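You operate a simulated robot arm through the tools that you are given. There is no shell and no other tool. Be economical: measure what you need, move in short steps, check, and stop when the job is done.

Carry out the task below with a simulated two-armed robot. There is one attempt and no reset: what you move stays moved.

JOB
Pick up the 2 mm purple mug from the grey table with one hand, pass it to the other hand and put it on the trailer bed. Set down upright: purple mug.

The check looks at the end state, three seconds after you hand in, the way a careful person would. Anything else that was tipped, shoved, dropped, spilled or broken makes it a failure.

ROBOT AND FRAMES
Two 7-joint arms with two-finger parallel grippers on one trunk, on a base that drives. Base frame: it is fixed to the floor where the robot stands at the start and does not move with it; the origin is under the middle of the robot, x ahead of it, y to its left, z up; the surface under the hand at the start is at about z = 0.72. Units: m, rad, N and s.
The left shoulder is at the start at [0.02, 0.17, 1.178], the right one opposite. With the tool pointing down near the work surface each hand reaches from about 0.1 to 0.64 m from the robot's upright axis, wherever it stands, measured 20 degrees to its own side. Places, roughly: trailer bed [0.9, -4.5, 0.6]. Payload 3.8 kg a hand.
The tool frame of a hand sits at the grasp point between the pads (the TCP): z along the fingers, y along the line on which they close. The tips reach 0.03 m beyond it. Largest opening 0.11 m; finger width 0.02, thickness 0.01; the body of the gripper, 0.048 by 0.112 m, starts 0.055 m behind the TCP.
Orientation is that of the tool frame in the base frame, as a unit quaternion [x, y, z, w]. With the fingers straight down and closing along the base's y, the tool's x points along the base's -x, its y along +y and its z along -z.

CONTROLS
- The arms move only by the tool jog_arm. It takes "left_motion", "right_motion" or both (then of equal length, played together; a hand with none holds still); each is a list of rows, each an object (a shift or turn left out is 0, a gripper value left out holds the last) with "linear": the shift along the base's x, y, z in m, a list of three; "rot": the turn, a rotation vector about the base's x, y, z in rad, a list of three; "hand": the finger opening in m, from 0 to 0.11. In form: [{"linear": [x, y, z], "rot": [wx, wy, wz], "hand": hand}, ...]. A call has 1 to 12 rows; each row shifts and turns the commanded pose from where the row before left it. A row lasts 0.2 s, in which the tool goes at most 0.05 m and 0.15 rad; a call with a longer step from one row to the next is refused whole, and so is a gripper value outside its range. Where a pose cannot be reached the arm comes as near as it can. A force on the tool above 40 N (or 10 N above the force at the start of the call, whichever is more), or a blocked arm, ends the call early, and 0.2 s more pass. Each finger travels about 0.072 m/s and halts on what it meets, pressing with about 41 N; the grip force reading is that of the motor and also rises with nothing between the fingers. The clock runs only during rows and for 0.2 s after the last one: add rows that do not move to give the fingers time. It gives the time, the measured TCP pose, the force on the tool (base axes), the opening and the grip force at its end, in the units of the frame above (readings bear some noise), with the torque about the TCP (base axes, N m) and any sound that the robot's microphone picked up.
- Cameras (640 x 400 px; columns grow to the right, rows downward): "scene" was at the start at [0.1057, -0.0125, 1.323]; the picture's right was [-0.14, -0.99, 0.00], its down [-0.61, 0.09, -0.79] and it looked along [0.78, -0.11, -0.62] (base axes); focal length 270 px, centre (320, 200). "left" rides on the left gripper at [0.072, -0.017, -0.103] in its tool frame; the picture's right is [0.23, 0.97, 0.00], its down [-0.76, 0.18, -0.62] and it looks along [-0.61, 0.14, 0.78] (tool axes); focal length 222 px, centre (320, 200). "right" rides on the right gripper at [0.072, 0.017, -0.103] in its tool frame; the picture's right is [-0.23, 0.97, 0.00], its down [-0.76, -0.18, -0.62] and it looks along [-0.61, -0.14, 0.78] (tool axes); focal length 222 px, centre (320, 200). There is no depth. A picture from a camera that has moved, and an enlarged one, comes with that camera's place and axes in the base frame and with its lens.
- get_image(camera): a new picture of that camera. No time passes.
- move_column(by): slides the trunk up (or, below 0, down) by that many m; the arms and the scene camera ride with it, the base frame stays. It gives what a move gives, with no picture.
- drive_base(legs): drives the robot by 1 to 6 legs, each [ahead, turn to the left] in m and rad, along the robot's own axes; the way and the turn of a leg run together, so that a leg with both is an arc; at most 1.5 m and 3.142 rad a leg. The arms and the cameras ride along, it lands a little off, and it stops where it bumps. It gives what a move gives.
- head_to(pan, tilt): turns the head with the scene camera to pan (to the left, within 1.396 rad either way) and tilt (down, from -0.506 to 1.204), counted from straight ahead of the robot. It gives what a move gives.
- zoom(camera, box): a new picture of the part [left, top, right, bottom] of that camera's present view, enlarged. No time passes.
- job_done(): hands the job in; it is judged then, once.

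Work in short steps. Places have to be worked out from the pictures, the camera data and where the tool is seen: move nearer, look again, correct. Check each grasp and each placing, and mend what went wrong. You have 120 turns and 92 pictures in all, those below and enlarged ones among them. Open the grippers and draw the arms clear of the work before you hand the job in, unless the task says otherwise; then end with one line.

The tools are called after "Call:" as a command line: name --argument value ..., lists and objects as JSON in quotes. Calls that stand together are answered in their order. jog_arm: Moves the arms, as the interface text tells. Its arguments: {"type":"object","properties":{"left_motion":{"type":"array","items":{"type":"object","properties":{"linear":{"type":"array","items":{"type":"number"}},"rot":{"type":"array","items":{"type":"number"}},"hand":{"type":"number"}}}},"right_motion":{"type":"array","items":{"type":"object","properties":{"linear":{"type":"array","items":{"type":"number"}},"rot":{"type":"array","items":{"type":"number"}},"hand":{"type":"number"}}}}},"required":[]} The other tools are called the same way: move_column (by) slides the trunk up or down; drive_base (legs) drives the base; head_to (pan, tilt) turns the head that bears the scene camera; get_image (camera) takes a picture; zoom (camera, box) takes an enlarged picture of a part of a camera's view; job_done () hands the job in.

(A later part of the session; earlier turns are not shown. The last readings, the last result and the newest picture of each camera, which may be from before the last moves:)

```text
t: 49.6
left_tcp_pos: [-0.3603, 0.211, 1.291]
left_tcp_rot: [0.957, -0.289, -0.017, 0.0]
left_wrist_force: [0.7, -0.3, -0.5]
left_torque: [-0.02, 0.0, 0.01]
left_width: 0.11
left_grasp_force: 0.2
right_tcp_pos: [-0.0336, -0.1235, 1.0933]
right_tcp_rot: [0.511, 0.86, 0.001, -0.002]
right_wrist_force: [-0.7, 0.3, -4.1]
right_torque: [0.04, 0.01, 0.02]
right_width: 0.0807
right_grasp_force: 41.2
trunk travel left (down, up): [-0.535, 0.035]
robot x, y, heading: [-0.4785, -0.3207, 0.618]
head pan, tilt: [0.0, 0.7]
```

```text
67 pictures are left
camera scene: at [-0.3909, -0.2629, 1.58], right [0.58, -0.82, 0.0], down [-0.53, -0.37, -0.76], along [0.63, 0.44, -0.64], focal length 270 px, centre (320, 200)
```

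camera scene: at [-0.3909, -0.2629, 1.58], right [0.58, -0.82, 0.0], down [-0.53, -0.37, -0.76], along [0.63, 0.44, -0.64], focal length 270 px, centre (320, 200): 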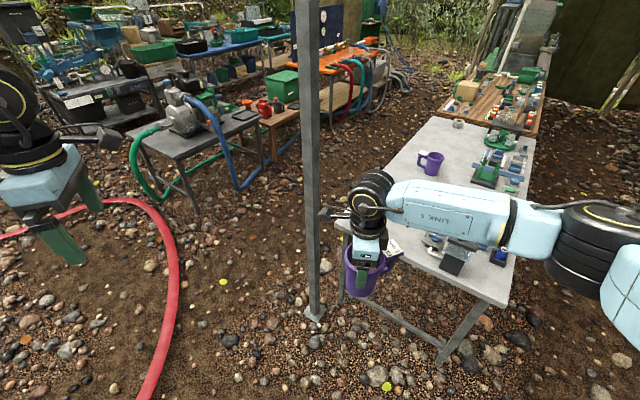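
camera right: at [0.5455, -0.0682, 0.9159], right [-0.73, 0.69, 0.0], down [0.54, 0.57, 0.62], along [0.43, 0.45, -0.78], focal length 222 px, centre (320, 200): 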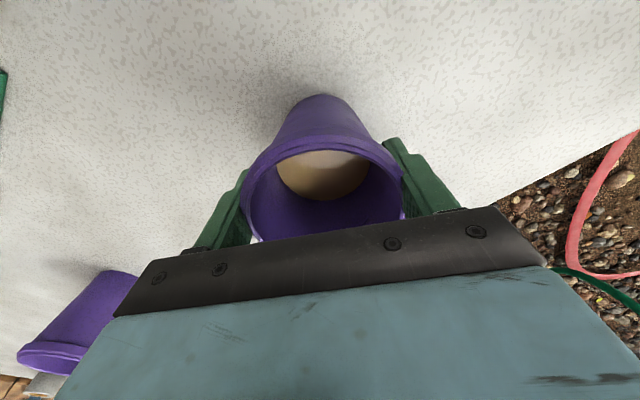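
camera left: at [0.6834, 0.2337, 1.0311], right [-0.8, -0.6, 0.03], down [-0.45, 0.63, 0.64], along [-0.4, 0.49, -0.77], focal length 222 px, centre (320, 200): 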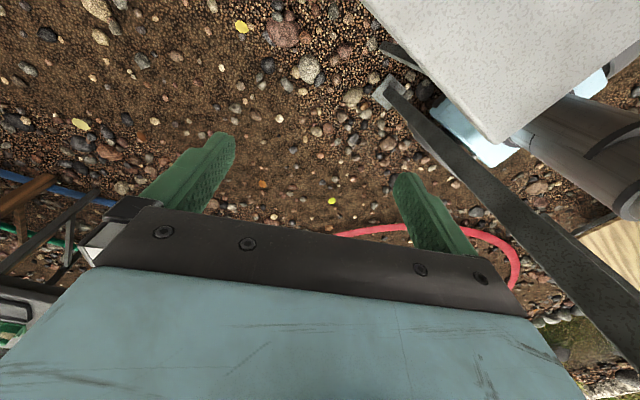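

The handle now points at base azimuth of about -31°, and the mug axis is at (-0.035, -0.124) with its base at z≈1.00. I'll swing the left hand to point at azimuth -16°, tilted 20° down with its camera up, from a stand-off on the left.

Call:
jog_arm --left_motion '[{"linear": [0, -0.0116, -0.014], "rot": [0, 0, 0.102]}, {"linear": [0, -0.0116, -0.014], "rot": [0, 0, 0.102]}, {"linear": [0, -0.0116, -0.014], "rot": [0, 0, 0.102]}, {"linear": [0, -0.0116, -0.014], "rot": [-0.0374, -0.1304, 0]}, {"linear": [0, -0.0116, -0.014], "rot": [-0.0374, -0.1304, 0]}, {"linear": [0, -0.0116, -0.014], "rot": [-0.0374, -0.1304, 0]}, {"linear": [0, -0.0116, -0.014], "rot": [-0.0374, -0.1304, 0]}, {"linear": [0, -0.0116, -0.014], "rot": [-0.0374, -0.1304, 0]}, {"linear": [0, -0.0116, -0.014], "rot": [-0.0374, -0.1304, 0]}, {"linear": [0, -0.0116, -0.014], "rot": [-0.0374, -0.1304, 0]}, {"linear": [0, -0.0116, -0.014], "rot": [-0.0374, -0.1304, 0]}, {"linear": [0, -0.0116, -0.014], "rot": [-0.0374, -0.1304, 0]}]'

Call:
get_image --camera "left"

Call:
get_image --camera "scene"

```text
t: 52.2
left_tcp_pos: [-0.3554, 0.0765, 1.1356]
left_tcp_rot: [0.85, -0.136, 0.502, 0.088]
left_wrist_force: [-0.3, 0.0, -0.3]
left_torque: [0.02, -0.03, -0.01]
left_width: 0.1098
left_grasp_force: 0.1
left hand out of reach, approached as far as the arm can: row 11, 12
right_tcp_pos: [-0.0343, -0.1238, 1.0928]
right_tcp_rot: [0.511, 0.86, 0.001, -0.001]
right_wrist_force: [-0.6, 0.5, -4.3]
right_torque: [0.02, 0.04, 0.01]
right_width: 0.0806
right_grasp_force: 40.4
trunk travel left (down, up): [-0.535, 0.035]
robot x, y, heading: [-0.4806, -0.3213, 0.616]
head pan, tilt: [0.0, 0.7]
```

```text
66 pictures are left
camera left: at [-0.4018, 0.1103, 1.2472], right [-0.2, -0.96, 0.21], down [-0.92, 0.12, -0.36], along [0.32, -0.27, -0.91], focal length 222 px, centre (320, 200)
```

left: 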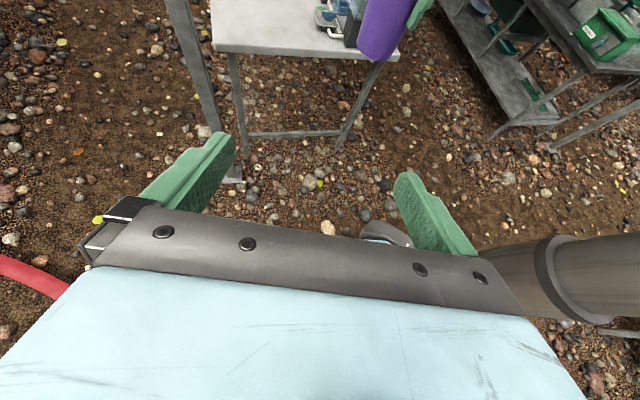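

```text
65 pictures are left
camera scene: at [-0.3912, -0.2628, 1.58], right [0.58, -0.82, 0.0], down [-0.53, -0.37, -0.76], along [0.63, 0.44, -0.64], focal length 270 px, centre (320, 200)
```

scene: 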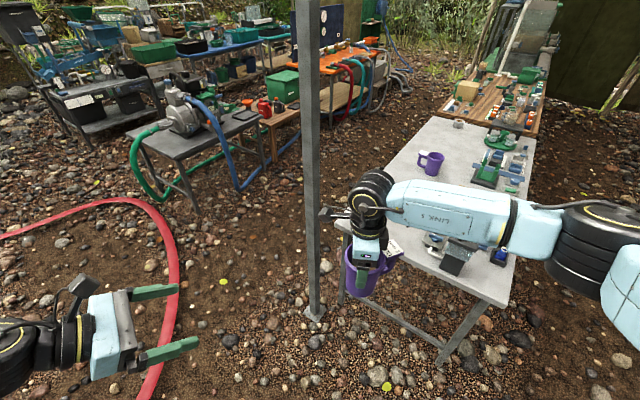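

The left hand is pointing right with about 29° of tilt. I'll move it to the stand-off near the mug, trying to take out a little more tilt on the way.

Call:
jog_arm --left_motion '[{"linear": [0.028, -0.023, -0.006]}, {"linear": [0.028, -0.023, -0.006]}, {"linear": [0.028, -0.023, -0.006]}, {"linear": [0.028, -0.023, -0.006], "rot": [-0.01, -0.04, 0]}, {"linear": [0.028, -0.023, -0.006], "rot": [-0.01, -0.04, 0]}, {"linear": [0.028, -0.023, -0.006], "rot": [-0.01, -0.04, 0]}, {}]'

Call:
get_image --camera "left"

Call:
get_image --camera "scene"

```text
t: 53.8
left_tcp_pos: [-0.1918, -0.0616, 1.0957]
left_tcp_rot: [0.817, -0.133, 0.554, 0.093]
left_wrist_force: [0.3, 0.5, 0.7]
left_torque: [0.02, 0.02, 0.01]
left_width: 0.1102
left_grasp_force: 0.0
left hand out of reach, approached as far as the arm can: row 1
right_tcp_pos: [-0.0347, -0.1233, 1.0923]
right_tcp_rot: [0.51, 0.86, 0.002, -0.001]
right_wrist_force: [-0.6, -0.9, -4.1]
right_torque: [0.05, 0.07, 0.01]
right_width: 0.0809
right_grasp_force: 40.8
trunk travel left (down, up): [-0.535, 0.035]
robot x, y, heading: [-0.4791, -0.3236, 0.612]
head pan, tilt: [0.0, 0.7]
```

```text
64 pictures are left
camera left: at [-0.252, -0.0227, 1.2015], right [-0.23, -0.95, 0.21], down [-0.87, 0.1, -0.48], along [0.43, -0.3, -0.85], focal length 222 px, centre (320, 200)
```

left: 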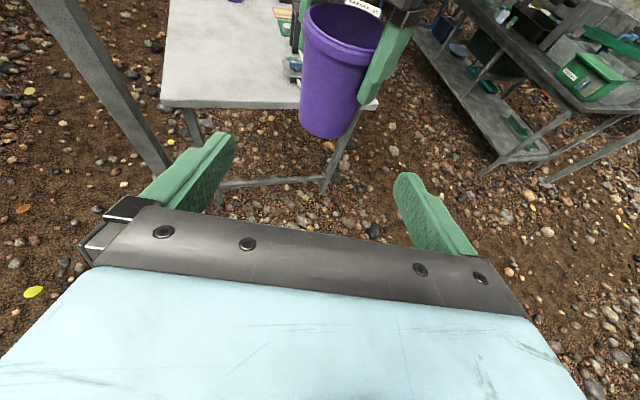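

```text
63 pictures are left
camera scene: at [-0.3918, -0.2624, 1.58], right [0.58, -0.82, 0.0], down [-0.53, -0.37, -0.77], along [0.63, 0.44, -0.64], focal length 270 px, centre (320, 200)
```

scene: 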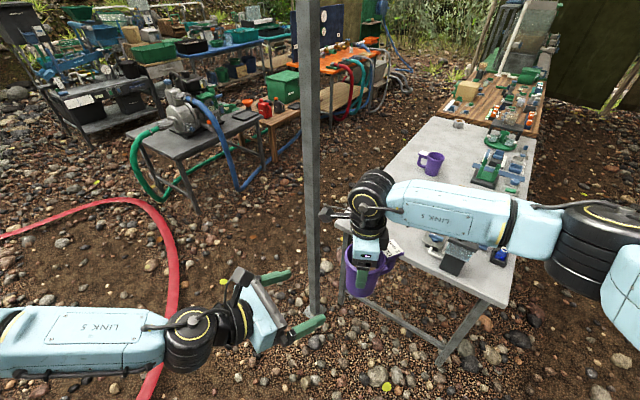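

The mug's projected base matches the left image within a few pixels, so the estimate holds. The hand now has 22° tilt and azimuth -19°. I'll correct about 8 mm laterally, advance part-way along the tool axis and check.

Call:
jog_arm --left_motion '[{"linear": [-0.0026, -0.0076, 0], "hand": 0.11}, {"linear": [0.0293, -0.01, -0.012]}, {"linear": [0.0293, -0.01, -0.012]}, {"linear": [0.022, -0.0075, -0.009]}, {}]'

Call:
get_image --camera "left"

Call:
zoom --camera "scene" --box '[230, 150, 470, 350]'

```text
t: 55.0
left_tcp_pos: [-0.1138, -0.0954, 1.0628]
left_tcp_rot: [0.817, -0.133, 0.553, 0.093]
left_wrist_force: [0.2, 0.2, -0.9]
left_torque: [0.0, 0.01, 0.0]
left_width: 0.1099
left_grasp_force: 0.0
right_tcp_pos: [-0.0344, -0.1238, 1.0912]
right_tcp_rot: [0.51, 0.86, 0.001, -0.002]
right_wrist_force: [0.0, -0.3, -3.9]
right_torque: [0.05, 0.06, 0.0]
right_width: 0.0806
right_grasp_force: 40.8
trunk travel left (down, up): [-0.535, 0.035]
robot x, y, heading: [-0.4781, -0.3256, 0.614]
head pan, tilt: [0.0, 0.7]
```

```text
62 pictures are left
camera left: at [-0.1725, -0.0573, 1.1692], right [-0.23, -0.95, 0.22], down [-0.87, 0.1, -0.48], along [0.43, -0.3, -0.85], focal length 222 px, centre (320, 200)
```

left: 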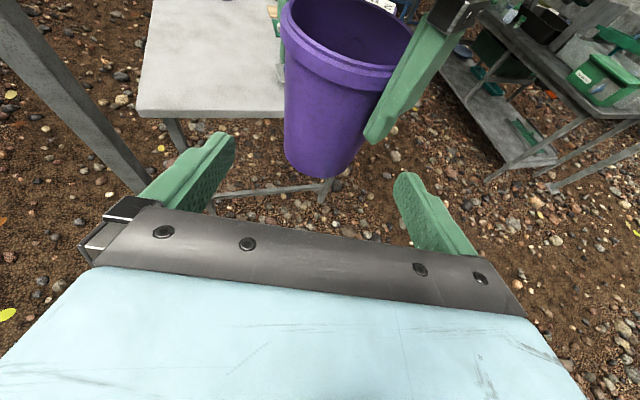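

```text
2.00 times, centred on (350, 250) of scene
camera zoom: at [-0.3914, -0.2626, 1.58], right [0.58, -0.82, 0.0], down [-0.53, -0.37, -0.76], along [0.63, 0.44, -0.64], focal length 541 px, centre (260, 100)
```

zoom: 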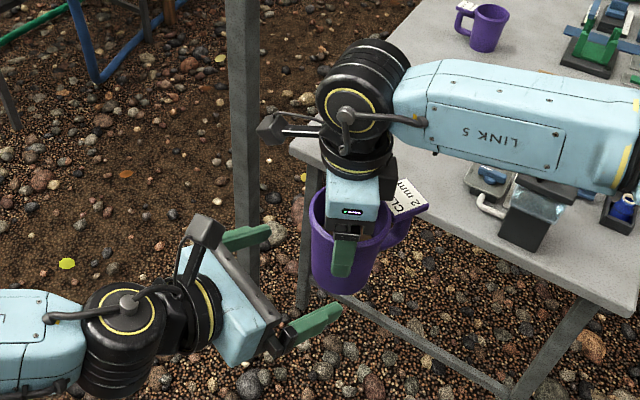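

The mug is centred between the left fingers, and the two hands' cameras have clearance. I'll advance the last 7 cm.

Call:
jog_arm --left_motion '[{"linear": [0.022, -0.008, -0.0093]}, {"linear": [0.022, -0.008, -0.0093]}, {"linear": [0.0218, -0.0078, -0.0093]}, {}]'

Call:
get_image --camera "left"

Call:
zoom --camera "scene" --box '[270, 160, 430, 300]'

```text
t: 56.0
left_tcp_pos: [-0.0485, -0.12, 1.0372]
left_tcp_rot: [0.817, -0.133, 0.553, 0.093]
left_wrist_force: [0.1, -0.6, -0.4]
left_torque: [-0.02, 0.02, 0.0]
left_width: 0.11
left_grasp_force: 0.0
right_tcp_pos: [-0.0356, -0.1223, 1.0917]
right_tcp_rot: [0.51, 0.86, 0.001, -0.002]
right_wrist_force: [0.1, 0.1, -3.7]
right_torque: [0.02, 0.06, -0.02]
right_width: 0.0805
right_grasp_force: 41.4
trunk travel left (down, up): [-0.535, 0.035]
robot x, y, heading: [-0.4792, -0.3239, 0.615]
head pan, tilt: [0.0, 0.7]
```

```text
60 pictures are left
camera left: at [-0.1075, -0.081, 1.1435], right [-0.23, -0.95, 0.22], down [-0.87, 0.1, -0.48], along [0.43, -0.3, -0.85], focal length 222 px, centre (320, 200)
```

left: 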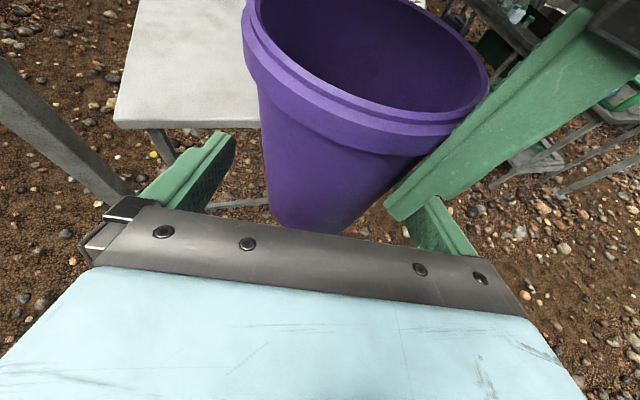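

```text
2.86 times, centred on (350, 230) of scene
camera zoom: at [-0.3915, -0.2624, 1.58], right [0.58, -0.82, 0.0], down [-0.53, -0.37, -0.76], along [0.63, 0.44, -0.64], focal length 773 px, centre (234, 114)
```

zoom: 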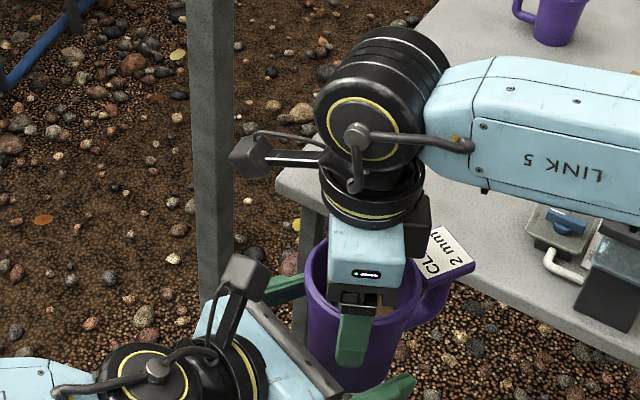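

The right fingertip (about 1.062) sits just above the left finger's top edge (about 1.055). I'll lower the left hand 5 mm for margin, then close it gently on the lower body.

Call:
jog_arm --left_motion '[{"linear": [0, 0, -0.005]}, {"hand": 0.09}, {"hand": 0.08}, {"hand": 0.07}, {"hand": 0.06}, {"hand": 0.06}, {"hand": 0.06}]'

Call:
get_image --camera "left"

Call:
zoom --camera "scene" --box '[270, 160, 430, 300]'

```text
t: 57.6
left_tcp_pos: [-0.0484, -0.1225, 1.0334]
left_tcp_rot: [0.817, -0.134, 0.553, 0.095]
left_wrist_force: [-4.1, -12.3, 2.5]
left_torque: [0.05, -0.09, -0.34]
left_width: 0.0724
left_grasp_force: 41.4
right_tcp_pos: [-0.034, -0.123, 1.0918]
right_tcp_rot: [0.51, 0.86, 0.002, -0.001]
right_wrist_force: [4.9, 11.8, -7.7]
right_torque: [0.61, -0.19, 0.14]
right_width: 0.0808
right_grasp_force: 40.9
trunk travel left (down, up): [-0.535, 0.035]
robot x, y, heading: [-0.4787, -0.3264, 0.611]
head pan, tilt: [0.0, 0.7]
```

```text
58 pictures are left
camera left: at [-0.1074, -0.0832, 1.1381], right [-0.23, -0.95, 0.22], down [-0.87, 0.11, -0.48], along [0.43, -0.3, -0.85], focal length 222 px, centre (320, 200)
```

left: 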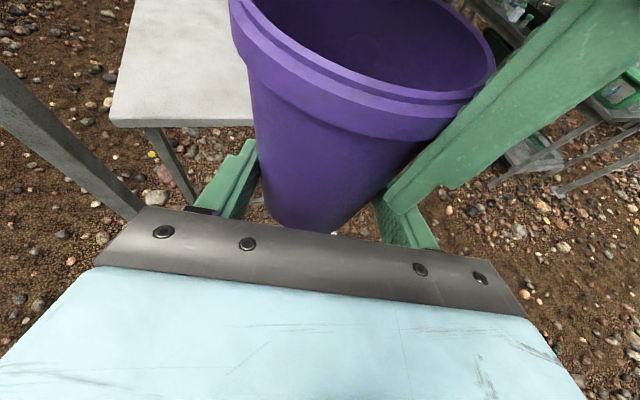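

```text
2.86 times, centred on (350, 230) of scene
camera zoom: at [-0.3909, -0.2628, 1.5799], right [0.58, -0.82, 0.0], down [-0.53, -0.37, -0.76], along [0.63, 0.44, -0.64], focal length 773 px, centre (234, 114)
```

zoom: 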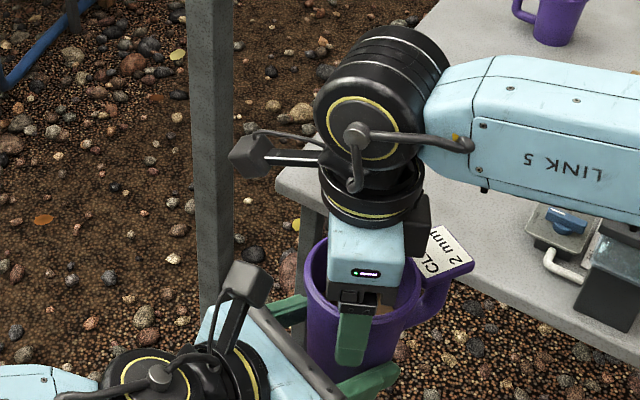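

Both hands hold the mug (left opening 0.072, 41 N) with about 12 N of sideways strain between them. I'll relax that with a 3 mm left-hand shift and then open the right hand.

Call:
jog_arm --left_motion '[{"linear": [-0.001, -0.003, 0]}, {}]'

Call:
jog_arm --right_motion '[{"hand": 0.085}, {"hand": 0.09}, {"hand": 0.1}, {"hand": 0.1}, {}]'

Call:
get_image --camera "left"

```text
t: 58.2
left_tcp_pos: [-0.0505, -0.1224, 1.0323]
left_tcp_rot: [0.818, -0.133, 0.552, 0.093]
left_wrist_force: [-1.5, -6.6, 1.1]
left_torque: [-0.33, 0.14, -0.92]
left_width: 0.0723
left_grasp_force: 41.1
right_tcp_pos: [-0.0344, -0.1237, 1.0931]
right_tcp_rot: [0.51, 0.86, 0.001, -0.002]
right_wrist_force: [0.9, 6.8, -5.3]
right_torque: [0.75, -0.17, 0.83]
right_width: 0.081
right_grasp_force: 41.1
trunk travel left (down, up): [-0.535, 0.035]
robot x, y, heading: [-0.4775, -0.323, 0.614]
head pan, tilt: [0.0, 0.7]
```

```text
t: 59.4
left_tcp_pos: [-0.0497, -0.1231, 1.0323]
left_tcp_rot: [0.818, -0.132, 0.553, 0.092]
left_wrist_force: [-0.8, -0.4, -0.7]
left_torque: [0.03, 0.11, 0.03]
left_width: 0.0724
left_grasp_force: 40.7
right_tcp_pos: [-0.0337, -0.1222, 1.0924]
right_tcp_rot: [0.51, 0.86, 0.001, -0.001]
right_wrist_force: [0.1, -0.2, -0.3]
right_torque: [0.0, -0.03, 0.02]
right_width: 0.1001
right_grasp_force: 0.2
trunk travel left (down, up): [-0.535, 0.035]
robot x, y, heading: [-0.4755, -0.3256, 0.613]
head pan, tilt: [0.0, 0.7]
```

```text
56 pictures are left
camera left: at [-0.1084, -0.0844, 1.1376], right [-0.23, -0.95, 0.22], down [-0.87, 0.1, -0.48], along [0.43, -0.3, -0.85], focal length 222 px, centre (320, 200)
```

left: 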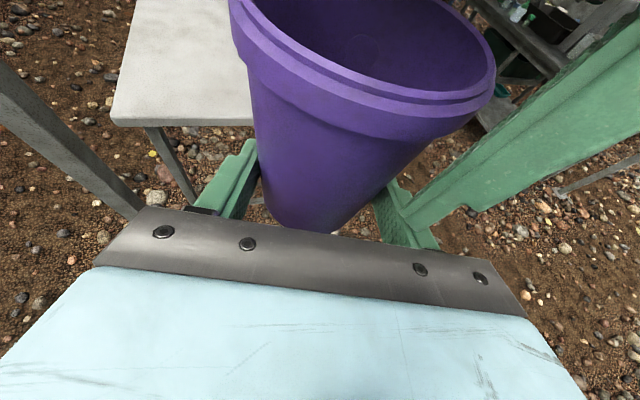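

The right hand is open and the mug stays put in the left hand. I'll raise the right hand straight up and off the mug.

Call:
jog_arm --right_motion '[{"linear": [0, 0, 0.01]}, {"linear": [0, 0, 0.015]}, {"linear": [0, 0, 0.02]}, {"linear": [0, 0, 0.02]}, {"linear": [0, 0, 0.02]}, {"linear": [0, 0, 0.02]}, {}]'

Call:
get_image --camera "scene"

```text
t: 61.0
left_tcp_pos: [-0.049, -0.1224, 1.0323]
left_tcp_rot: [0.817, -0.132, 0.553, 0.092]
left_wrist_force: [1.2, 0.4, 0.4]
left_torque: [0.06, 0.14, -0.02]
left_width: 0.0726
left_grasp_force: 41.2
right_tcp_pos: [-0.0333, -0.1234, 1.1969]
right_tcp_rot: [0.511, 0.86, 0.001, -0.003]
right_wrist_force: [0.4, 0.6, 0.0]
right_torque: [-0.04, -0.02, 0.04]
right_width: 0.0999
right_grasp_force: 0.1
trunk travel left (down, up): [-0.535, 0.035]
robot x, y, heading: [-0.4763, -0.3255, 0.621]
head pan, tilt: [0.0, 0.7]
```

```text
55 pictures are left
camera scene: at [-0.3908, -0.2627, 1.5799], right [0.58, -0.82, 0.0], down [-0.53, -0.37, -0.76], along [0.62, 0.44, -0.64], focal length 270 px, centre (320, 200)
```

scene: 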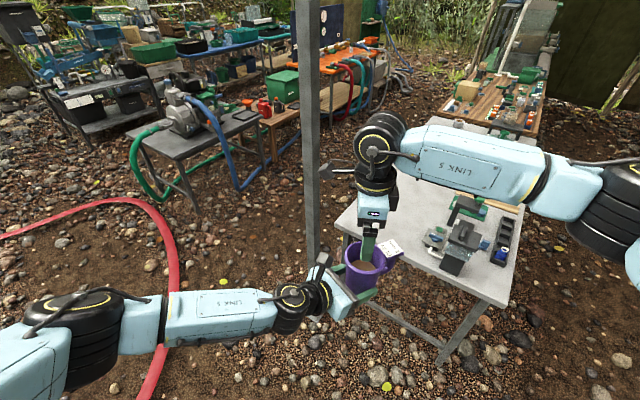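

The mug is upright in the left hand, so the handover is done. I'll swing the right hand up and aside, then turn right towards the trailer and look.

Call:
jog_arm --right_motion '[{"linear": [0.01, -0.015, 0.01]}, {"linear": [0.02, -0.028, 0.01]}, {"linear": [0.022, -0.032, 0.0]}, {"linear": [0.022, -0.032, 0.0]}, {"linear": [0.022, -0.032, 0.0]}, {"linear": [0.022, -0.032, 0.0]}, {}]'

Call:
drive_base --legs '[[0, -0.7]]'

Call:
drive_base --legs '[[0, -1.3]]'

Call:
head_to --pan 0.1 --tilt 0.35

Call:
get_image --camera "scene"

```text
t: 62.6
left_tcp_pos: [-0.0501, -0.1216, 1.0312]
left_tcp_rot: [0.817, -0.132, 0.553, 0.092]
left_wrist_force: [-1.0, 0.4, 0.3]
left_torque: [0.03, 0.13, 0.01]
left_width: 0.0722
left_grasp_force: 41.9
right_tcp_pos: [0.0844, -0.2918, 1.217]
right_tcp_rot: [0.51, 0.86, 0.0, -0.002]
right_wrist_force: [0.1, 0.3, 0.7]
right_torque: [0.0, -0.01, -0.02]
right_width: 0.0999
right_grasp_force: 0.1
trunk travel left (down, up): [-0.535, 0.035]
robot x, y, heading: [-0.4759, -0.3215, 0.619]
head pan, tilt: [0.0, 0.7]
```

```text
t: 64.8
left_tcp_pos: [-0.0197, -0.4432, 1.0311]
left_tcp_rot: [0.724, -0.403, 0.488, 0.275]
left_wrist_force: [0.8, 1.2, -0.1]
left_torque: [0.12, 0.06, 0.04]
left_width: 0.0723
left_grasp_force: 41.0
right_tcp_pos: [-0.0266, -0.659, 1.2149]
right_tcp_rot: [0.773, 0.635, 0.001, -0.001]
right_wrist_force: [-0.5, -0.8, -0.4]
right_torque: [0.01, 0.01, 0.01]
right_width: 0.1002
right_grasp_force: 0.0
trunk travel left (down, up): [-0.535, 0.035]
robot x, y, heading: [-0.4776, -0.3236, -0.082]
head pan, tilt: [0.0, 0.7]
```

```text
t: 68.5
left_tcp_pos: [-0.477, -0.797, 1.0321]
left_tcp_rot: [-0.327, 0.761, -0.219, -0.516]
left_wrist_force: [0.2, -0.2, 0.3]
left_torque: [0.1, -0.06, 0.01]
left_width: 0.0722
left_grasp_force: 41.0
right_tcp_pos: [-0.6869, -0.8463, 1.2162]
right_tcp_rot: [1.0, 0.031, 0.002, 0.0]
right_wrist_force: [0.6, -0.4, 0.0]
right_torque: [0.0, 0.03, -0.03]
right_width: 0.1001
right_grasp_force: 0.0
trunk travel left (down, up): [-0.535, 0.035]
robot x, y, heading: [-0.4774, -0.3247, -1.398]
head pan, tilt: [0.0, 0.7]
```

```text
t: 69.3
left_tcp_pos: [-0.4761, -0.7967, 1.0329]
left_tcp_rot: [-0.328, 0.761, -0.219, -0.516]
left_wrist_force: [-0.2, -0.7, -1.1]
left_torque: [0.09, -0.1, -0.02]
left_width: 0.0724
left_grasp_force: 41.5
right_tcp_pos: [-0.6864, -0.8454, 1.2165]
right_tcp_rot: [0.999, 0.032, 0.002, 0.0]
right_wrist_force: [0.7, 0.8, -0.5]
right_torque: [-0.01, 0.03, -0.01]
right_width: 0.1001
right_grasp_force: 0.0
trunk travel left (down, up): [-0.535, 0.035]
robot x, y, heading: [-0.4784, -0.3229, -1.392]
head pan, tilt: [0.099, 0.351]
```

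```text
54 pictures are left
camera scene: at [-0.4487, -0.4347, 1.6113], right [-0.96, -0.27, 0.0], down [-0.09, 0.33, -0.94], along [0.26, -0.9, -0.34], focal length 270 px, centre (320, 200)
```

scene: 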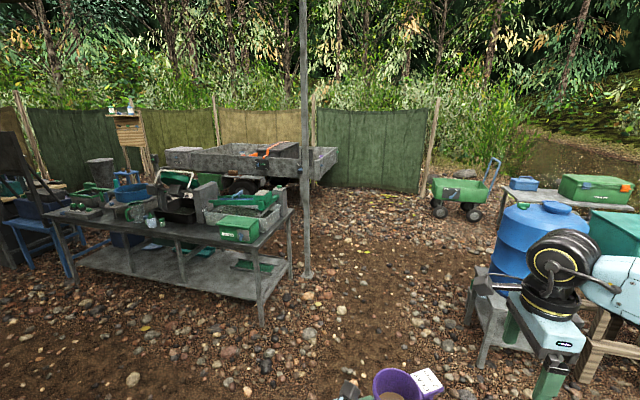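

The trailer is ahead-left and the corridor between the second table/post (x≥0.31) and the blue barrel bench (x≤-1.1) is clear. I'll turn slightly right and drive 1.4 m along it.

Call:
drive_base --legs '[[0, -0.13], [1.4, 0]]'

Call:
head_to --pan 0.35 --tilt 0.4

Call:
get_image --camera "scene"

```text
t: 76.8
left_tcp_pos: [-0.5023, -2.1647, 1.0323]
left_tcp_rot: [-0.267, 0.784, -0.177, -0.531]
left_wrist_force: [0.0, -0.4, -0.9]
left_torque: [0.05, -0.13, 0.01]
left_width: 0.0721
left_grasp_force: 40.6
right_tcp_pos: [-0.7171, -2.1804, 1.2165]
right_tcp_rot: [0.999, -0.046, 0.002, 0.0]
right_wrist_force: [-0.7, 0.0, -0.4]
right_torque: [0.02, 0.0, -0.01]
right_width: 0.0999
right_grasp_force: 0.1
trunk travel left (down, up): [-0.535, 0.035]
robot x, y, heading: [-0.4298, -1.6956, -1.552]
head pan, tilt: [0.099, 0.351]
```

```text
t: 77.5
left_tcp_pos: [-0.5023, -2.1646, 1.0318]
left_tcp_rot: [-0.267, 0.784, -0.178, -0.532]
left_wrist_force: [0.9, 0.4, -0.4]
left_torque: [0.05, -0.08, 0.02]
left_width: 0.0721
left_grasp_force: 41.5
right_tcp_pos: [-0.718, -2.1806, 1.2156]
right_tcp_rot: [0.999, -0.046, 0.002, 0.0]
right_wrist_force: [0.5, -0.1, 0.0]
right_torque: [0.01, 0.02, 0.0]
right_width: 0.0999
right_grasp_force: 0.1
trunk travel left (down, up): [-0.535, 0.035]
robot x, y, heading: [-0.4306, -1.6974, -1.551]
head pan, tilt: [0.351, 0.4]
```

```text
53 pictures are left
camera scene: at [-0.3965, -1.8054, 1.6068], right [-0.93, -0.36, 0.0], down [-0.14, 0.36, -0.92], along [0.33, -0.86, -0.39], focal length 270 px, centre (320, 200)
```

scene: 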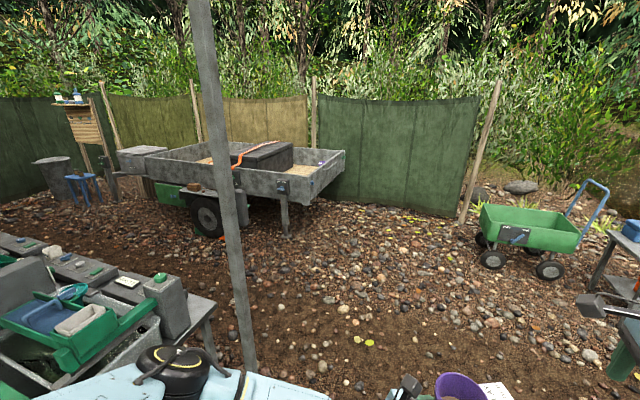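

The trailer has side boards and a dark box on it. I'll zoom in to see the bed and its near end.

Call:
zoom --camera "scene" --box '[110, 120, 370, 250]'

```text
2.46 times, centred on (240, 185) of scene
camera zoom: at [-0.3965, -1.8054, 1.6068], right [-0.93, -0.36, 0.0], down [-0.14, 0.36, -0.92], along [0.33, -0.86, -0.39], focal length 666 px, centre (517, 237)
```

zoom: 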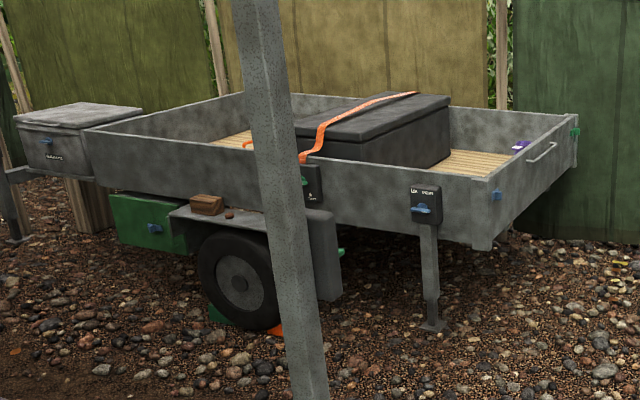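

The trailer has boards of about 0.16 m around a slatted bed. There's free bed between the dark box (x≳1.15) and the tailgate (x≈0.65), so about (0.9, -4.5) suits. I'll drive on past the canopy post, shifting slightly right to keep the left elbow clear of it.

Call:
drive_base --legs '[[0, -0.12], [0.9, 0], [0, 0.12], [0.4, 0]]'

Call:
head_to --pan 0.75 --tilt 0.4

Call:
get_image --camera "scene"

```text
t: 85.5
left_tcp_pos: [-0.6071, -3.4572, 1.0316]
left_tcp_rot: [-0.257, 0.787, -0.171, -0.534]
left_wrist_force: [-0.1, 0.5, -0.6]
left_torque: [0.07, -0.13, 0.01]
left_width: 0.0719
left_grasp_force: 41.1
right_tcp_pos: [-0.822, -3.4691, 1.2162]
right_tcp_rot: [0.998, -0.06, 0.002, 0.0]
right_wrist_force: [-0.7, -0.1, 0.6]
right_torque: [0.02, 0.01, 0.01]
right_width: 0.1002
right_grasp_force: 0.0
trunk travel left (down, up): [-0.535, 0.035]
robot x, y, heading: [-0.5257, -2.9934, -1.574]
head pan, tilt: [0.351, 0.4]
```

```text
t: 86.4
left_tcp_pos: [-0.6081, -3.4574, 1.032]
left_tcp_rot: [-0.256, 0.788, -0.17, -0.534]
left_wrist_force: [-0.1, -0.4, -0.9]
left_torque: [0.1, -0.13, 0.0]
left_width: 0.072
left_grasp_force: 40.8
right_tcp_pos: [-0.8238, -3.4681, 1.215]
right_tcp_rot: [0.998, -0.059, 0.002, 0.0]
right_wrist_force: [0.1, 0.0, 0.4]
right_torque: [0.0, 0.0, 0.01]
right_width: 0.1
right_grasp_force: 0.0
trunk travel left (down, up): [-0.535, 0.035]
robot x, y, heading: [-0.5225, -2.9967, -1.572]
head pan, tilt: [0.75, 0.4]
```

```text
51 pictures are left
camera scene: at [-0.4615, -3.0821, 1.6068], right [-0.73, -0.68, 0.0], down [-0.26, 0.29, -0.92], along [0.63, -0.68, -0.39], focal length 270 px, centre (320, 200)
```

scene: 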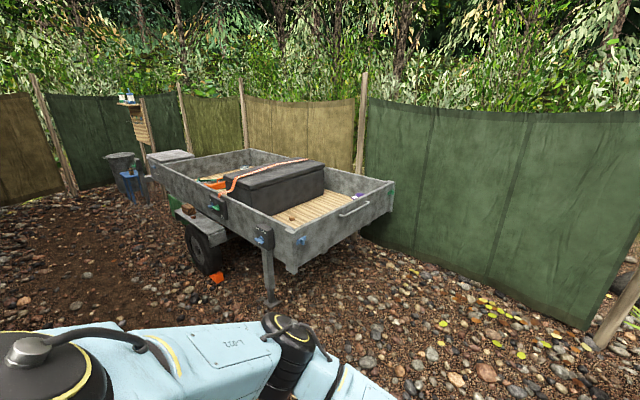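

The trailer is clear: tailgate at x≈0.67 (y -4.05 to -5.3), board tops at z≈0.77, and free bed behind it. To get over the board the left arm must point straight ahead and slope down. I'll try that posture here in free air.

Call:
jog_arm --left_motion '[{"linear": [0.015, -0.01, -0.008], "rot": [0, 0, 0.06]}, {"linear": [0.022, -0.016, -0.012], "rot": [0, 0, 0.1]}, {"linear": [0.022, -0.016, -0.012], "rot": [0, 0, 0.1]}, {"linear": [0.022, -0.016, -0.012], "rot": [0, 0, 0.1]}, {"linear": [0.022, -0.016, -0.012], "rot": [0, 0, 0.1]}, {"linear": [0.022, -0.016, -0.012], "rot": [0, 0, 0.1]}, {"linear": [0.022, -0.016, -0.012], "rot": [0, 0, 0.1]}, {"linear": [0.022, -0.016, -0.012], "rot": [0, 0, 0.1]}, {"linear": [0.015, -0.01, -0.008], "rot": [0, 0, 0.1]}, {}]'

Call:
head_to --pan 0.2 --tilt 0.8

Call:
get_image --camera "scene"

Call:
get_image --camera "right"

```text
t: 88.6
left_tcp_pos: [-0.4264, -3.5888, 0.9317]
left_tcp_rot: [-0.562, 0.608, -0.379, -0.413]
left_wrist_force: [-0.5, -0.6, 0.6]
left_torque: [0.11, -0.05, 0.01]
left_width: 0.0718
left_grasp_force: 41.1
right_tcp_pos: [-0.8234, -3.469, 1.2169]
right_tcp_rot: [0.998, -0.06, 0.002, 0.0]
right_wrist_force: [-0.3, -0.4, 0.2]
right_torque: [-0.03, 0.01, -0.04]
right_width: 0.1002
right_grasp_force: 0.1
trunk travel left (down, up): [-0.535, 0.035]
robot x, y, heading: [-0.5249, -2.9912, -1.57]
head pan, tilt: [0.75, 0.4]
```

```text
t: 89.6
left_tcp_pos: [-0.4256, -3.5886, 0.9319]
left_tcp_rot: [-0.563, 0.608, -0.378, -0.413]
left_wrist_force: [0.4, 0.0, 0.4]
left_torque: [0.11, -0.01, -0.01]
left_width: 0.0719
left_grasp_force: 40.5
right_tcp_pos: [-0.8228, -3.4689, 1.2154]
right_tcp_rot: [0.998, -0.059, 0.001, 0.0]
right_wrist_force: [-0.3, 0.1, -0.1]
right_torque: [0.0, 0.0, 0.01]
right_width: 0.1
right_grasp_force: 0.1
trunk travel left (down, up): [-0.535, 0.035]
robot x, y, heading: [-0.5223, -2.9907, -1.578]
head pan, tilt: [0.201, 0.799]
```

```text
50 pictures are left
camera scene: at [-0.5083, -3.0935, 1.5717], right [-0.98, -0.2, 0.0], down [-0.14, 0.7, -0.7], along [0.14, -0.68, -0.72], focal length 270 px, centre (320, 200)
```

scene: 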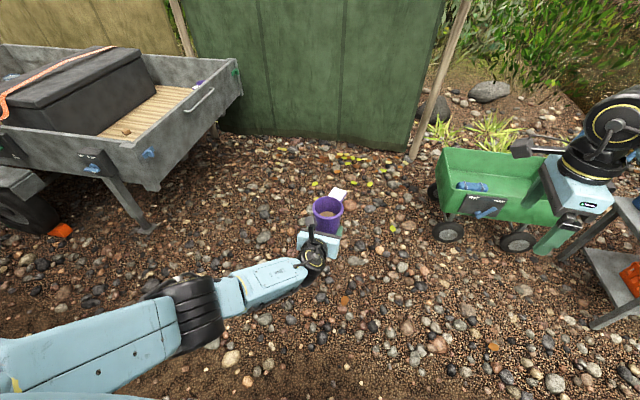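

```text
49 pictures are left
camera right: at [-0.7534, -3.4946, 1.3194], right [-0.34, -0.94, 0.0], down [-0.74, 0.27, 0.62], along [-0.58, 0.21, -0.78], focal length 222 px, centre (320, 200)
```

right: 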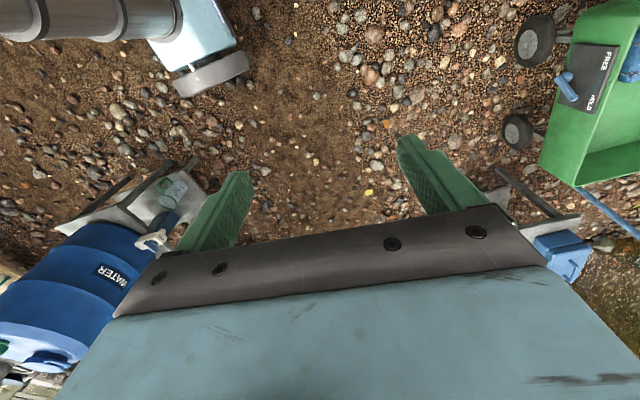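

The posture works: mug upright and pointing straight ahead. The forearm slope is still too shallow to clear a 0.77 board at bed height, so I'll lower the hand another 0.15 m relative to the trunk.

Call:
jog_arm --left_motion '[{"linear": [0, 0, -0.015]}, {"linear": [0, 0, -0.025]}, {"linear": [0, 0, -0.025]}, {"linear": [0, 0, -0.025]}, {"linear": [0, 0, -0.025]}, {"linear": [0, 0, -0.025]}, {"linear": [0, 0, -0.01]}, {}]'

Call:
get_image --camera "scene"

```text
t: 91.4
left_tcp_pos: [-0.422, -3.5899, 0.9097]
left_tcp_rot: [-0.562, 0.608, -0.379, -0.413]
left_wrist_force: [0.6, -0.3, -0.1]
left_torque: [0.13, -0.03, -0.03]
left_width: 0.0719
left_grasp_force: 40.9
left hand out of reach, approached as far as the arm can: row 2, 3, 4, 5, 6, 7
right_tcp_pos: [-0.8224, -3.4684, 1.2162]
right_tcp_rot: [0.998, -0.059, 0.003, 0.001]
right_wrist_force: [0.2, 0.6, 0.5]
right_torque: [-0.01, 0.0, 0.02]
right_width: 0.1004
right_grasp_force: 0.0
trunk travel left (down, up): [-0.535, 0.035]
robot x, y, heading: [-0.5236, -2.9922, -1.576]
head pan, tilt: [0.201, 0.799]
```

```text
48 pictures are left
camera scene: at [-0.5085, -3.0935, 1.5717], right [-0.98, -0.2, 0.0], down [-0.14, 0.7, -0.7], along [0.14, -0.68, -0.72], focal length 270 px, centre (320, 200)
```

scene: 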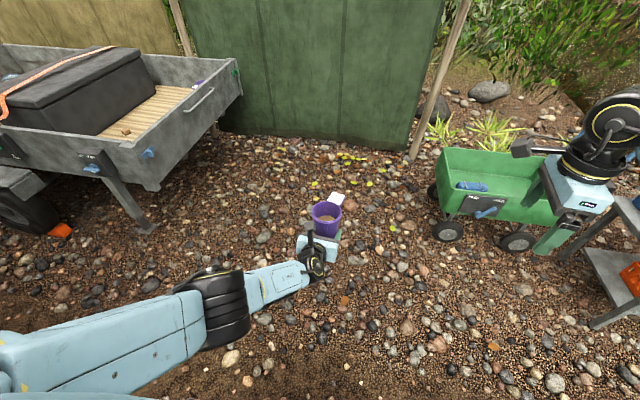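

The left arm hits a joint limit here, so from its low side grip it can't clear the trailer boards. The safe option is for the right hand to take the mug back from above and lower it over the board. I'll return the left hand to the handover pose that worked before.

Call:
jog_arm --left_motion '[{"linear": [-0.015, 0.01, 0.01], "rot": [0, 0, -0.06]}, {"linear": [-0.022, 0.016, 0.014], "rot": [0, 0, -0.1]}, {"linear": [-0.022, 0.016, 0.014], "rot": [0, 0, -0.1]}, {"linear": [-0.022, 0.016, 0.014], "rot": [0, 0, -0.1]}, {"linear": [-0.022, 0.016, 0.014], "rot": [0, 0, -0.1]}, {"linear": [-0.022, 0.016, 0.014], "rot": [0, 0, -0.1]}, {"linear": [-0.022, 0.016, 0.014], "rot": [0, 0, -0.1]}, {"linear": [-0.022, 0.016, 0.014], "rot": [0, 0, -0.1]}, {"linear": [-0.017, 0.011, 0.014], "rot": [0, 0, -0.1]}, {}]'

```text
t: 93.6
left_tcp_pos: [-0.606, -3.4568, 1.0305]
left_tcp_rot: [-0.257, 0.788, -0.171, -0.534]
left_wrist_force: [0.3, -0.5, 0.0]
left_torque: [0.09, -0.13, 0.01]
left_width: 0.0723
left_grasp_force: 40.8
right_tcp_pos: [-0.8222, -3.4682, 1.2165]
right_tcp_rot: [0.998, -0.06, 0.002, 0.0]
right_wrist_force: [0.1, 0.1, -0.3]
right_torque: [-0.03, 0.01, 0.03]
right_width: 0.1
right_grasp_force: 0.0
trunk travel left (down, up): [-0.535, 0.035]
robot x, y, heading: [-0.5268, -2.9922, -1.57]
head pan, tilt: [0.201, 0.799]
```

The left hand is back in the handover pose. I'll move the right hand over the mug at the safe height, reversing its earlier departure.

Call:
jog_arm --right_motion '[{"linear": [0.02, 0, 0], "hand": 0.11}, {"linear": [0.032, -0.0005, 0]}, {"linear": [0.032, -0.0005, 0]}, {"linear": [0.032, -0.0005, 0]}, {"linear": [0.032, -0.0005, 0]}, {"linear": [0.032, -0.0005, 0]}, {"linear": [0.0277, 0, 0]}, {}]'

Call:
get_image --camera "right"

Call:
get_image --camera "scene"

```text
t: 95.4
left_tcp_pos: [-0.6076, -3.4559, 1.0312]
left_tcp_rot: [-0.258, 0.788, -0.172, -0.533]
left_wrist_force: [-0.1, 0.6, -0.6]
left_torque: [0.06, -0.1, 0.0]
left_width: 0.072
left_grasp_force: 40.8
right_tcp_pos: [-0.6153, -3.4732, 1.2157]
right_tcp_rot: [0.998, -0.059, 0.001, 0.001]
right_wrist_force: [0.2, 0.1, 0.3]
right_torque: [-0.04, -0.01, -0.01]
right_width: 0.11
right_grasp_force: 0.0
trunk travel left (down, up): [-0.535, 0.035]
robot x, y, heading: [-0.5228, -2.9907, -1.575]
head pan, tilt: [0.201, 0.799]
```

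```text
47 pictures are left
camera right: at [-0.5463, -3.4991, 1.319], right [-0.34, -0.94, 0.0], down [-0.74, 0.27, 0.62], along [-0.58, 0.21, -0.78], focal length 222 px, centre (320, 200)
```

right: 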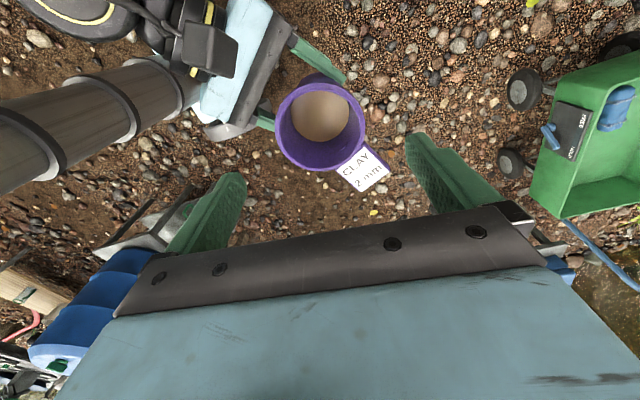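

```text
46 pictures are left
camera scene: at [-0.5095, -3.0933, 1.5717], right [-0.98, -0.2, 0.0], down [-0.14, 0.7, -0.7], along [0.14, -0.68, -0.72], focal length 270 px, centre (320, 200)
```

scene: 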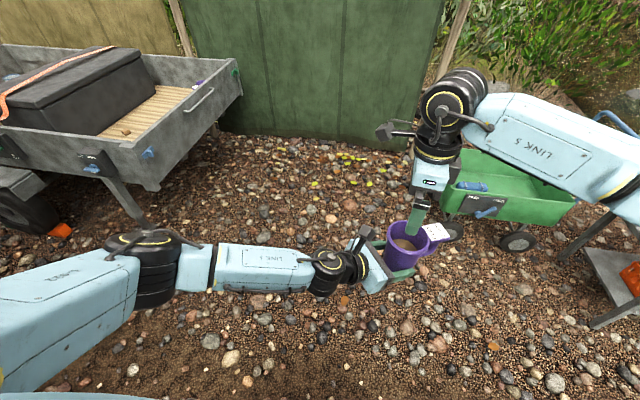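

The mug is centred under the right hand (computed rim centre (-0.617, -3.475) against TCP (-0.615, -3.473)). I'll descend to z≈1.092.

Call:
jog_arm --right_motion '[{"linear": [-0.0005, -0.0005, -0.02]}, {"linear": [-0.0005, -0.0005, -0.025]}, {"linear": [0, 0, -0.025]}, {"linear": [0, 0, -0.025]}, {"linear": [0, 0, -0.02]}, {"linear": [0, 0, -0.009]}, {}]'

Call:
get_image --camera "right"

```text
t: 97.0
left_tcp_pos: [-0.6058, -3.4566, 1.0304]
left_tcp_rot: [-0.257, 0.787, -0.171, -0.534]
left_wrist_force: [0.1, -1.0, 0.4]
left_torque: [0.08, -0.07, 0.0]
left_width: 0.0719
left_grasp_force: 40.7
right_tcp_pos: [-0.6167, -3.473, 1.0904]
right_tcp_rot: [0.998, -0.059, 0.003, 0.0]
right_wrist_force: [0.5, 0.3, -0.2]
right_torque: [-0.01, 0.0, 0.04]
right_width: 0.11
right_grasp_force: 0.0
trunk travel left (down, up): [-0.535, 0.035]
robot x, y, heading: [-0.5256, -2.9924, -1.574]
head pan, tilt: [0.201, 0.799]
```

```text
45 pictures are left
camera right: at [-0.5469, -3.4989, 1.1946], right [-0.34, -0.94, 0.0], down [-0.74, 0.27, 0.62], along [-0.58, 0.21, -0.78], focal length 222 px, centre (320, 200)
```

right: 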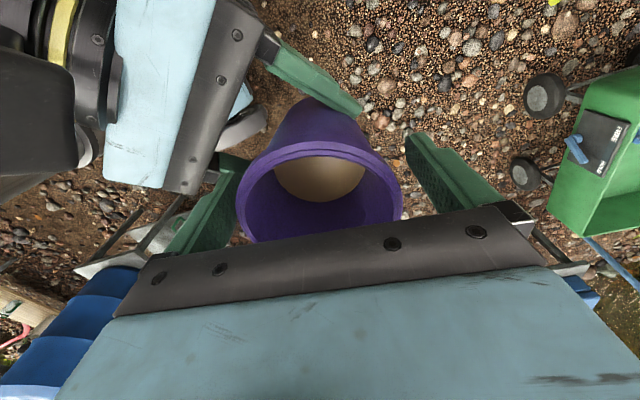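

The right fingers straddle the rim, centred, and clear of the left hand. I'll close the right hand.

Call:
jog_arm --right_motion '[{"hand": 0.095}, {"hand": 0.085}, {"hand": 0.075}, {"hand": 0.07}, {"hand": 0.07}, {}]'

```text
t: 98.4
left_tcp_pos: [-0.6071, -3.4578, 1.0331]
left_tcp_rot: [-0.257, 0.787, -0.172, -0.534]
left_wrist_force: [-5.6, -19.4, -5.5]
left_torque: [1.13, -0.43, 0.08]
left_width: 0.0716
left_grasp_force: 41.2
right_tcp_pos: [-0.6164, -3.4724, 1.0903]
right_tcp_rot: [0.998, -0.058, 0.003, -0.002]
right_wrist_force: [5.2, 19.7, 4.6]
right_torque: [0.21, -0.05, 0.01]
right_width: 0.0804
right_grasp_force: 40.7
trunk travel left (down, up): [-0.535, 0.035]
robot x, y, heading: [-0.5261, -2.9893, -1.577]
head pan, tilt: [0.201, 0.799]
```

The grip is firm, with about 20 N of strain along y between the hands. I'll shift the right hand +y by 4 mm to relax it.

Call:
jog_arm --right_motion '[{"linear": [0.0005, 0.002, 0.0005]}, {"linear": [0.0005, 0.002, 0.0005]}, {}]'

```text
t: 99.2
left_tcp_pos: [-0.6081, -3.4553, 1.0312]
left_tcp_rot: [-0.256, 0.787, -0.17, -0.535]
left_wrist_force: [3.9, 4.9, 9.1]
left_torque: [-0.62, 0.46, 0.35]
left_width: 0.0712
left_grasp_force: 40.9
right_tcp_pos: [-0.6181, -3.4703, 1.0917]
right_tcp_rot: [0.998, -0.061, -0.001, 0.001]
right_wrist_force: [-4.2, -4.7, -7.9]
right_torque: [0.27, -0.19, -0.35]
right_width: 0.08
right_grasp_force: 40.8
trunk travel left (down, up): [-0.535, 0.035]
robot x, y, heading: [-0.525, -2.9956, -1.572]
head pan, tilt: [0.201, 0.799]
```

The strain has mostly gone. Now I'll open the left hand and back it out along its approach axis.

Call:
jog_arm --left_motion '[{"hand": 0.08}, {"hand": 0.095}, {"hand": 0.11}, {"hand": 0.11}, {}]'

Call:
jog_arm --left_motion '[{"linear": [0.015, 0.0109, 0.0074]}, {"linear": [0.0225, 0.0163, 0.011]}, {"linear": [0.0225, 0.0163, 0.011]}, {"linear": [0.0225, 0.0163, 0.011]}, {"linear": [0.0225, 0.0163, 0.011]}, {"linear": [0.0225, 0.0163, 0.0]}, {}]'

Call:
get_image --camera "scene"

```text
t: 100.4
left_tcp_pos: [-0.6071, -3.4578, 1.0302]
left_tcp_rot: [-0.258, 0.787, -0.171, -0.534]
left_wrist_force: [0.2, -0.1, 0.5]
left_torque: [-0.01, 0.01, 0.01]
left_width: 0.1101
left_grasp_force: 0.0
right_tcp_pos: [-0.6159, -3.4681, 1.0919]
right_tcp_rot: [0.998, -0.06, 0.003, 0.0]
right_wrist_force: [0.0, -0.5, -4.6]
right_torque: [0.01, -0.09, -0.02]
right_width: 0.08
right_grasp_force: 41.0
trunk travel left (down, up): [-0.535, 0.035]
robot x, y, heading: [-0.5244, -2.9945, -1.572]
head pan, tilt: [0.201, 0.799]
```

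```text
t: 102.0
left_tcp_pos: [-0.4844, -3.3664, 1.083]
left_tcp_rot: [-0.258, 0.787, -0.172, -0.533]
left_wrist_force: [0.5, -0.3, 0.9]
left_torque: [-0.03, -0.01, 0.0]
left_width: 0.1098
left_grasp_force: 0.0
right_tcp_pos: [-0.6165, -3.4691, 1.092]
right_tcp_rot: [0.998, -0.059, 0.002, -0.001]
right_wrist_force: [-1.0, 0.3, -5.0]
right_torque: [-0.01, -0.07, 0.01]
right_width: 0.08
right_grasp_force: 41.2
trunk travel left (down, up): [-0.535, 0.035]
robot x, y, heading: [-0.526, -2.994, -1.574]
head pan, tilt: [0.201, 0.799]
```

```text
44 pictures are left
camera scene: at [-0.5093, -3.094, 1.5717], right [-0.98, -0.2, 0.0], down [-0.14, 0.7, -0.7], along [0.14, -0.68, -0.72], focal length 270 px, centre (320, 200)
```

scene: 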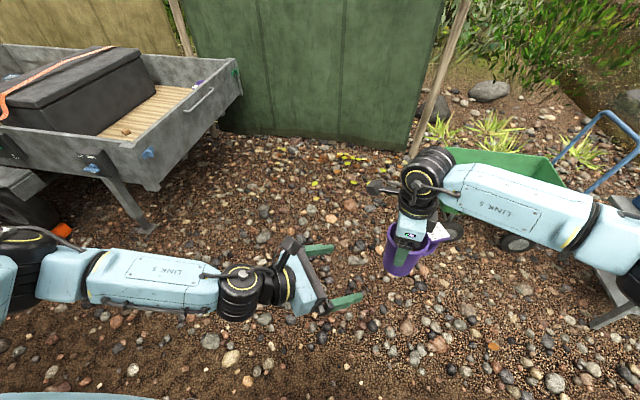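

The mug is back in the right hand (weight reading -5 N, level). I'll park the left hand up and to the left, clear of the trailer boards.

Call:
jog_arm --left_motion '[{"linear": [0.02, 0.005, 0.01]}, {"linear": [0.034, 0.007, 0.022]}, {"linear": [0.034, 0.007, 0.022]}, {"linear": [0.034, 0.007, 0.022]}, {"linear": [0.034, 0.007, 0.022]}, {"linear": [0.034, 0.007, 0.022]}, {"linear": [0.034, 0.007, 0.022]}, {"linear": [0.034, 0.007, 0.022]}, {"linear": [0.034, 0.007, 0.022]}, {"linear": [0.034, 0.007, 0.022]}, {}]'

Call:
drive_base --legs '[[1.45, 0]]'

```text
t: 104.4
left_tcp_pos: [-0.1544, -3.2941, 1.2921]
left_tcp_rot: [-0.259, 0.788, -0.172, -0.532]
left_wrist_force: [-0.2, 0.0, 0.0]
left_torque: [-0.02, -0.03, 0.02]
left_width: 0.11
left_grasp_force: 0.0
right_tcp_pos: [-0.6154, -3.4672, 1.0927]
right_tcp_rot: [0.998, -0.06, 0.002, 0.0]
right_wrist_force: [0.4, 0.4, -4.9]
right_torque: [0.01, -0.08, 0.02]
right_width: 0.0801
right_grasp_force: 40.7
trunk travel left (down, up): [-0.535, 0.035]
robot x, y, heading: [-0.5249, -2.9908, -1.574]
head pan, tilt: [0.201, 0.799]
```

```text
t: 111.7
left_tcp_pos: [-0.1664, -4.7677, 1.2926]
left_tcp_rot: [-0.255, 0.788, -0.169, -0.533]
left_wrist_force: [0.2, 0.1, 0.0]
left_torque: [-0.02, 0.0, 0.02]
left_width: 0.1098
left_grasp_force: 0.1
right_tcp_pos: [-0.6271, -4.9379, 1.092]
right_tcp_rot: [0.998, -0.061, 0.002, 0.0]
right_wrist_force: [0.8, 0.1, -4.2]
right_torque: [-0.02, -0.06, 0.02]
right_width: 0.0798
right_grasp_force: 40.6
trunk travel left (down, up): [-0.535, 0.035]
robot x, y, heading: [-0.5359, -4.4619, -1.581]
head pan, tilt: [0.201, 0.799]
```

The base is now alongside the trailer's tailgate end. I'll turn left to face it, go forward 0.5 m and look.

Call:
drive_base --legs '[[0, 1.58], [0.5, 0]]'

Call:
head_to --pan -0.1 --tilt 0.7

Call:
get_image --camera "scene"

```text
t: 118.5
left_tcp_pos: [0.2767, -4.0964, 1.2911]
left_tcp_rot: [0.738, -0.374, 0.499, 0.257]
left_wrist_force: [0.3, -0.2, -0.2]
left_torque: [0.07, -0.01, 0.01]
left_width: 0.1099
left_grasp_force: 0.2
right_tcp_pos: [0.4483, -4.5569, 1.092]
right_tcp_rot: [0.748, 0.664, 0.002, -0.001]
right_wrist_force: [0.9, 0.2, -4.4]
right_torque: [0.09, 0.0, 0.0]
right_width: 0.0801
right_grasp_force: 41.0
trunk travel left (down, up): [-0.535, 0.035]
robot x, y, heading: [-0.0272, -4.4646, -0.004]
head pan, tilt: [0.201, 0.799]
```

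```text
t: 119.2
left_tcp_pos: [0.2752, -4.0959, 1.292]
left_tcp_rot: [0.738, -0.375, 0.499, 0.257]
left_wrist_force: [0.5, 0.3, 0.5]
left_torque: [0.03, 0.0, 0.02]
left_width: 0.11
left_grasp_force: 0.0
right_tcp_pos: [0.4482, -4.557, 1.0915]
right_tcp_rot: [0.748, 0.664, 0.001, -0.001]
right_wrist_force: [0.7, 0.0, -3.8]
right_torque: [0.09, 0.03, -0.01]
right_width: 0.0796
right_grasp_force: 40.9
trunk travel left (down, up): [-0.535, 0.035]
robot x, y, heading: [-0.0283, -4.4665, 0.001]
head pan, tilt: [-0.099, 0.7]
```

```text
43 pictures are left
camera scene: at [0.0777, -4.4738, 1.5799], right [-0.1, -0.99, 0.0], down [-0.64, 0.07, -0.76], along [0.76, -0.08, -0.64], focal length 270 px, centre (320, 200)
```

scene: 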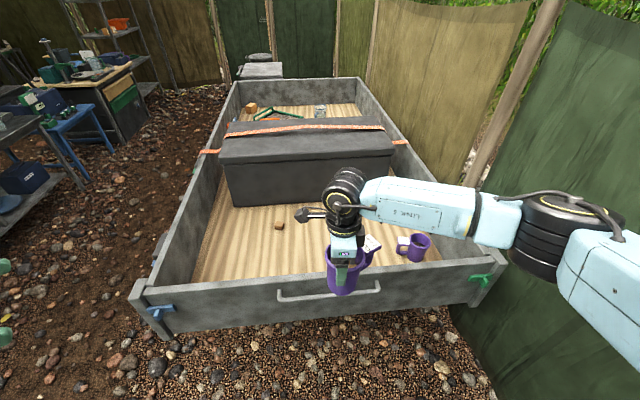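

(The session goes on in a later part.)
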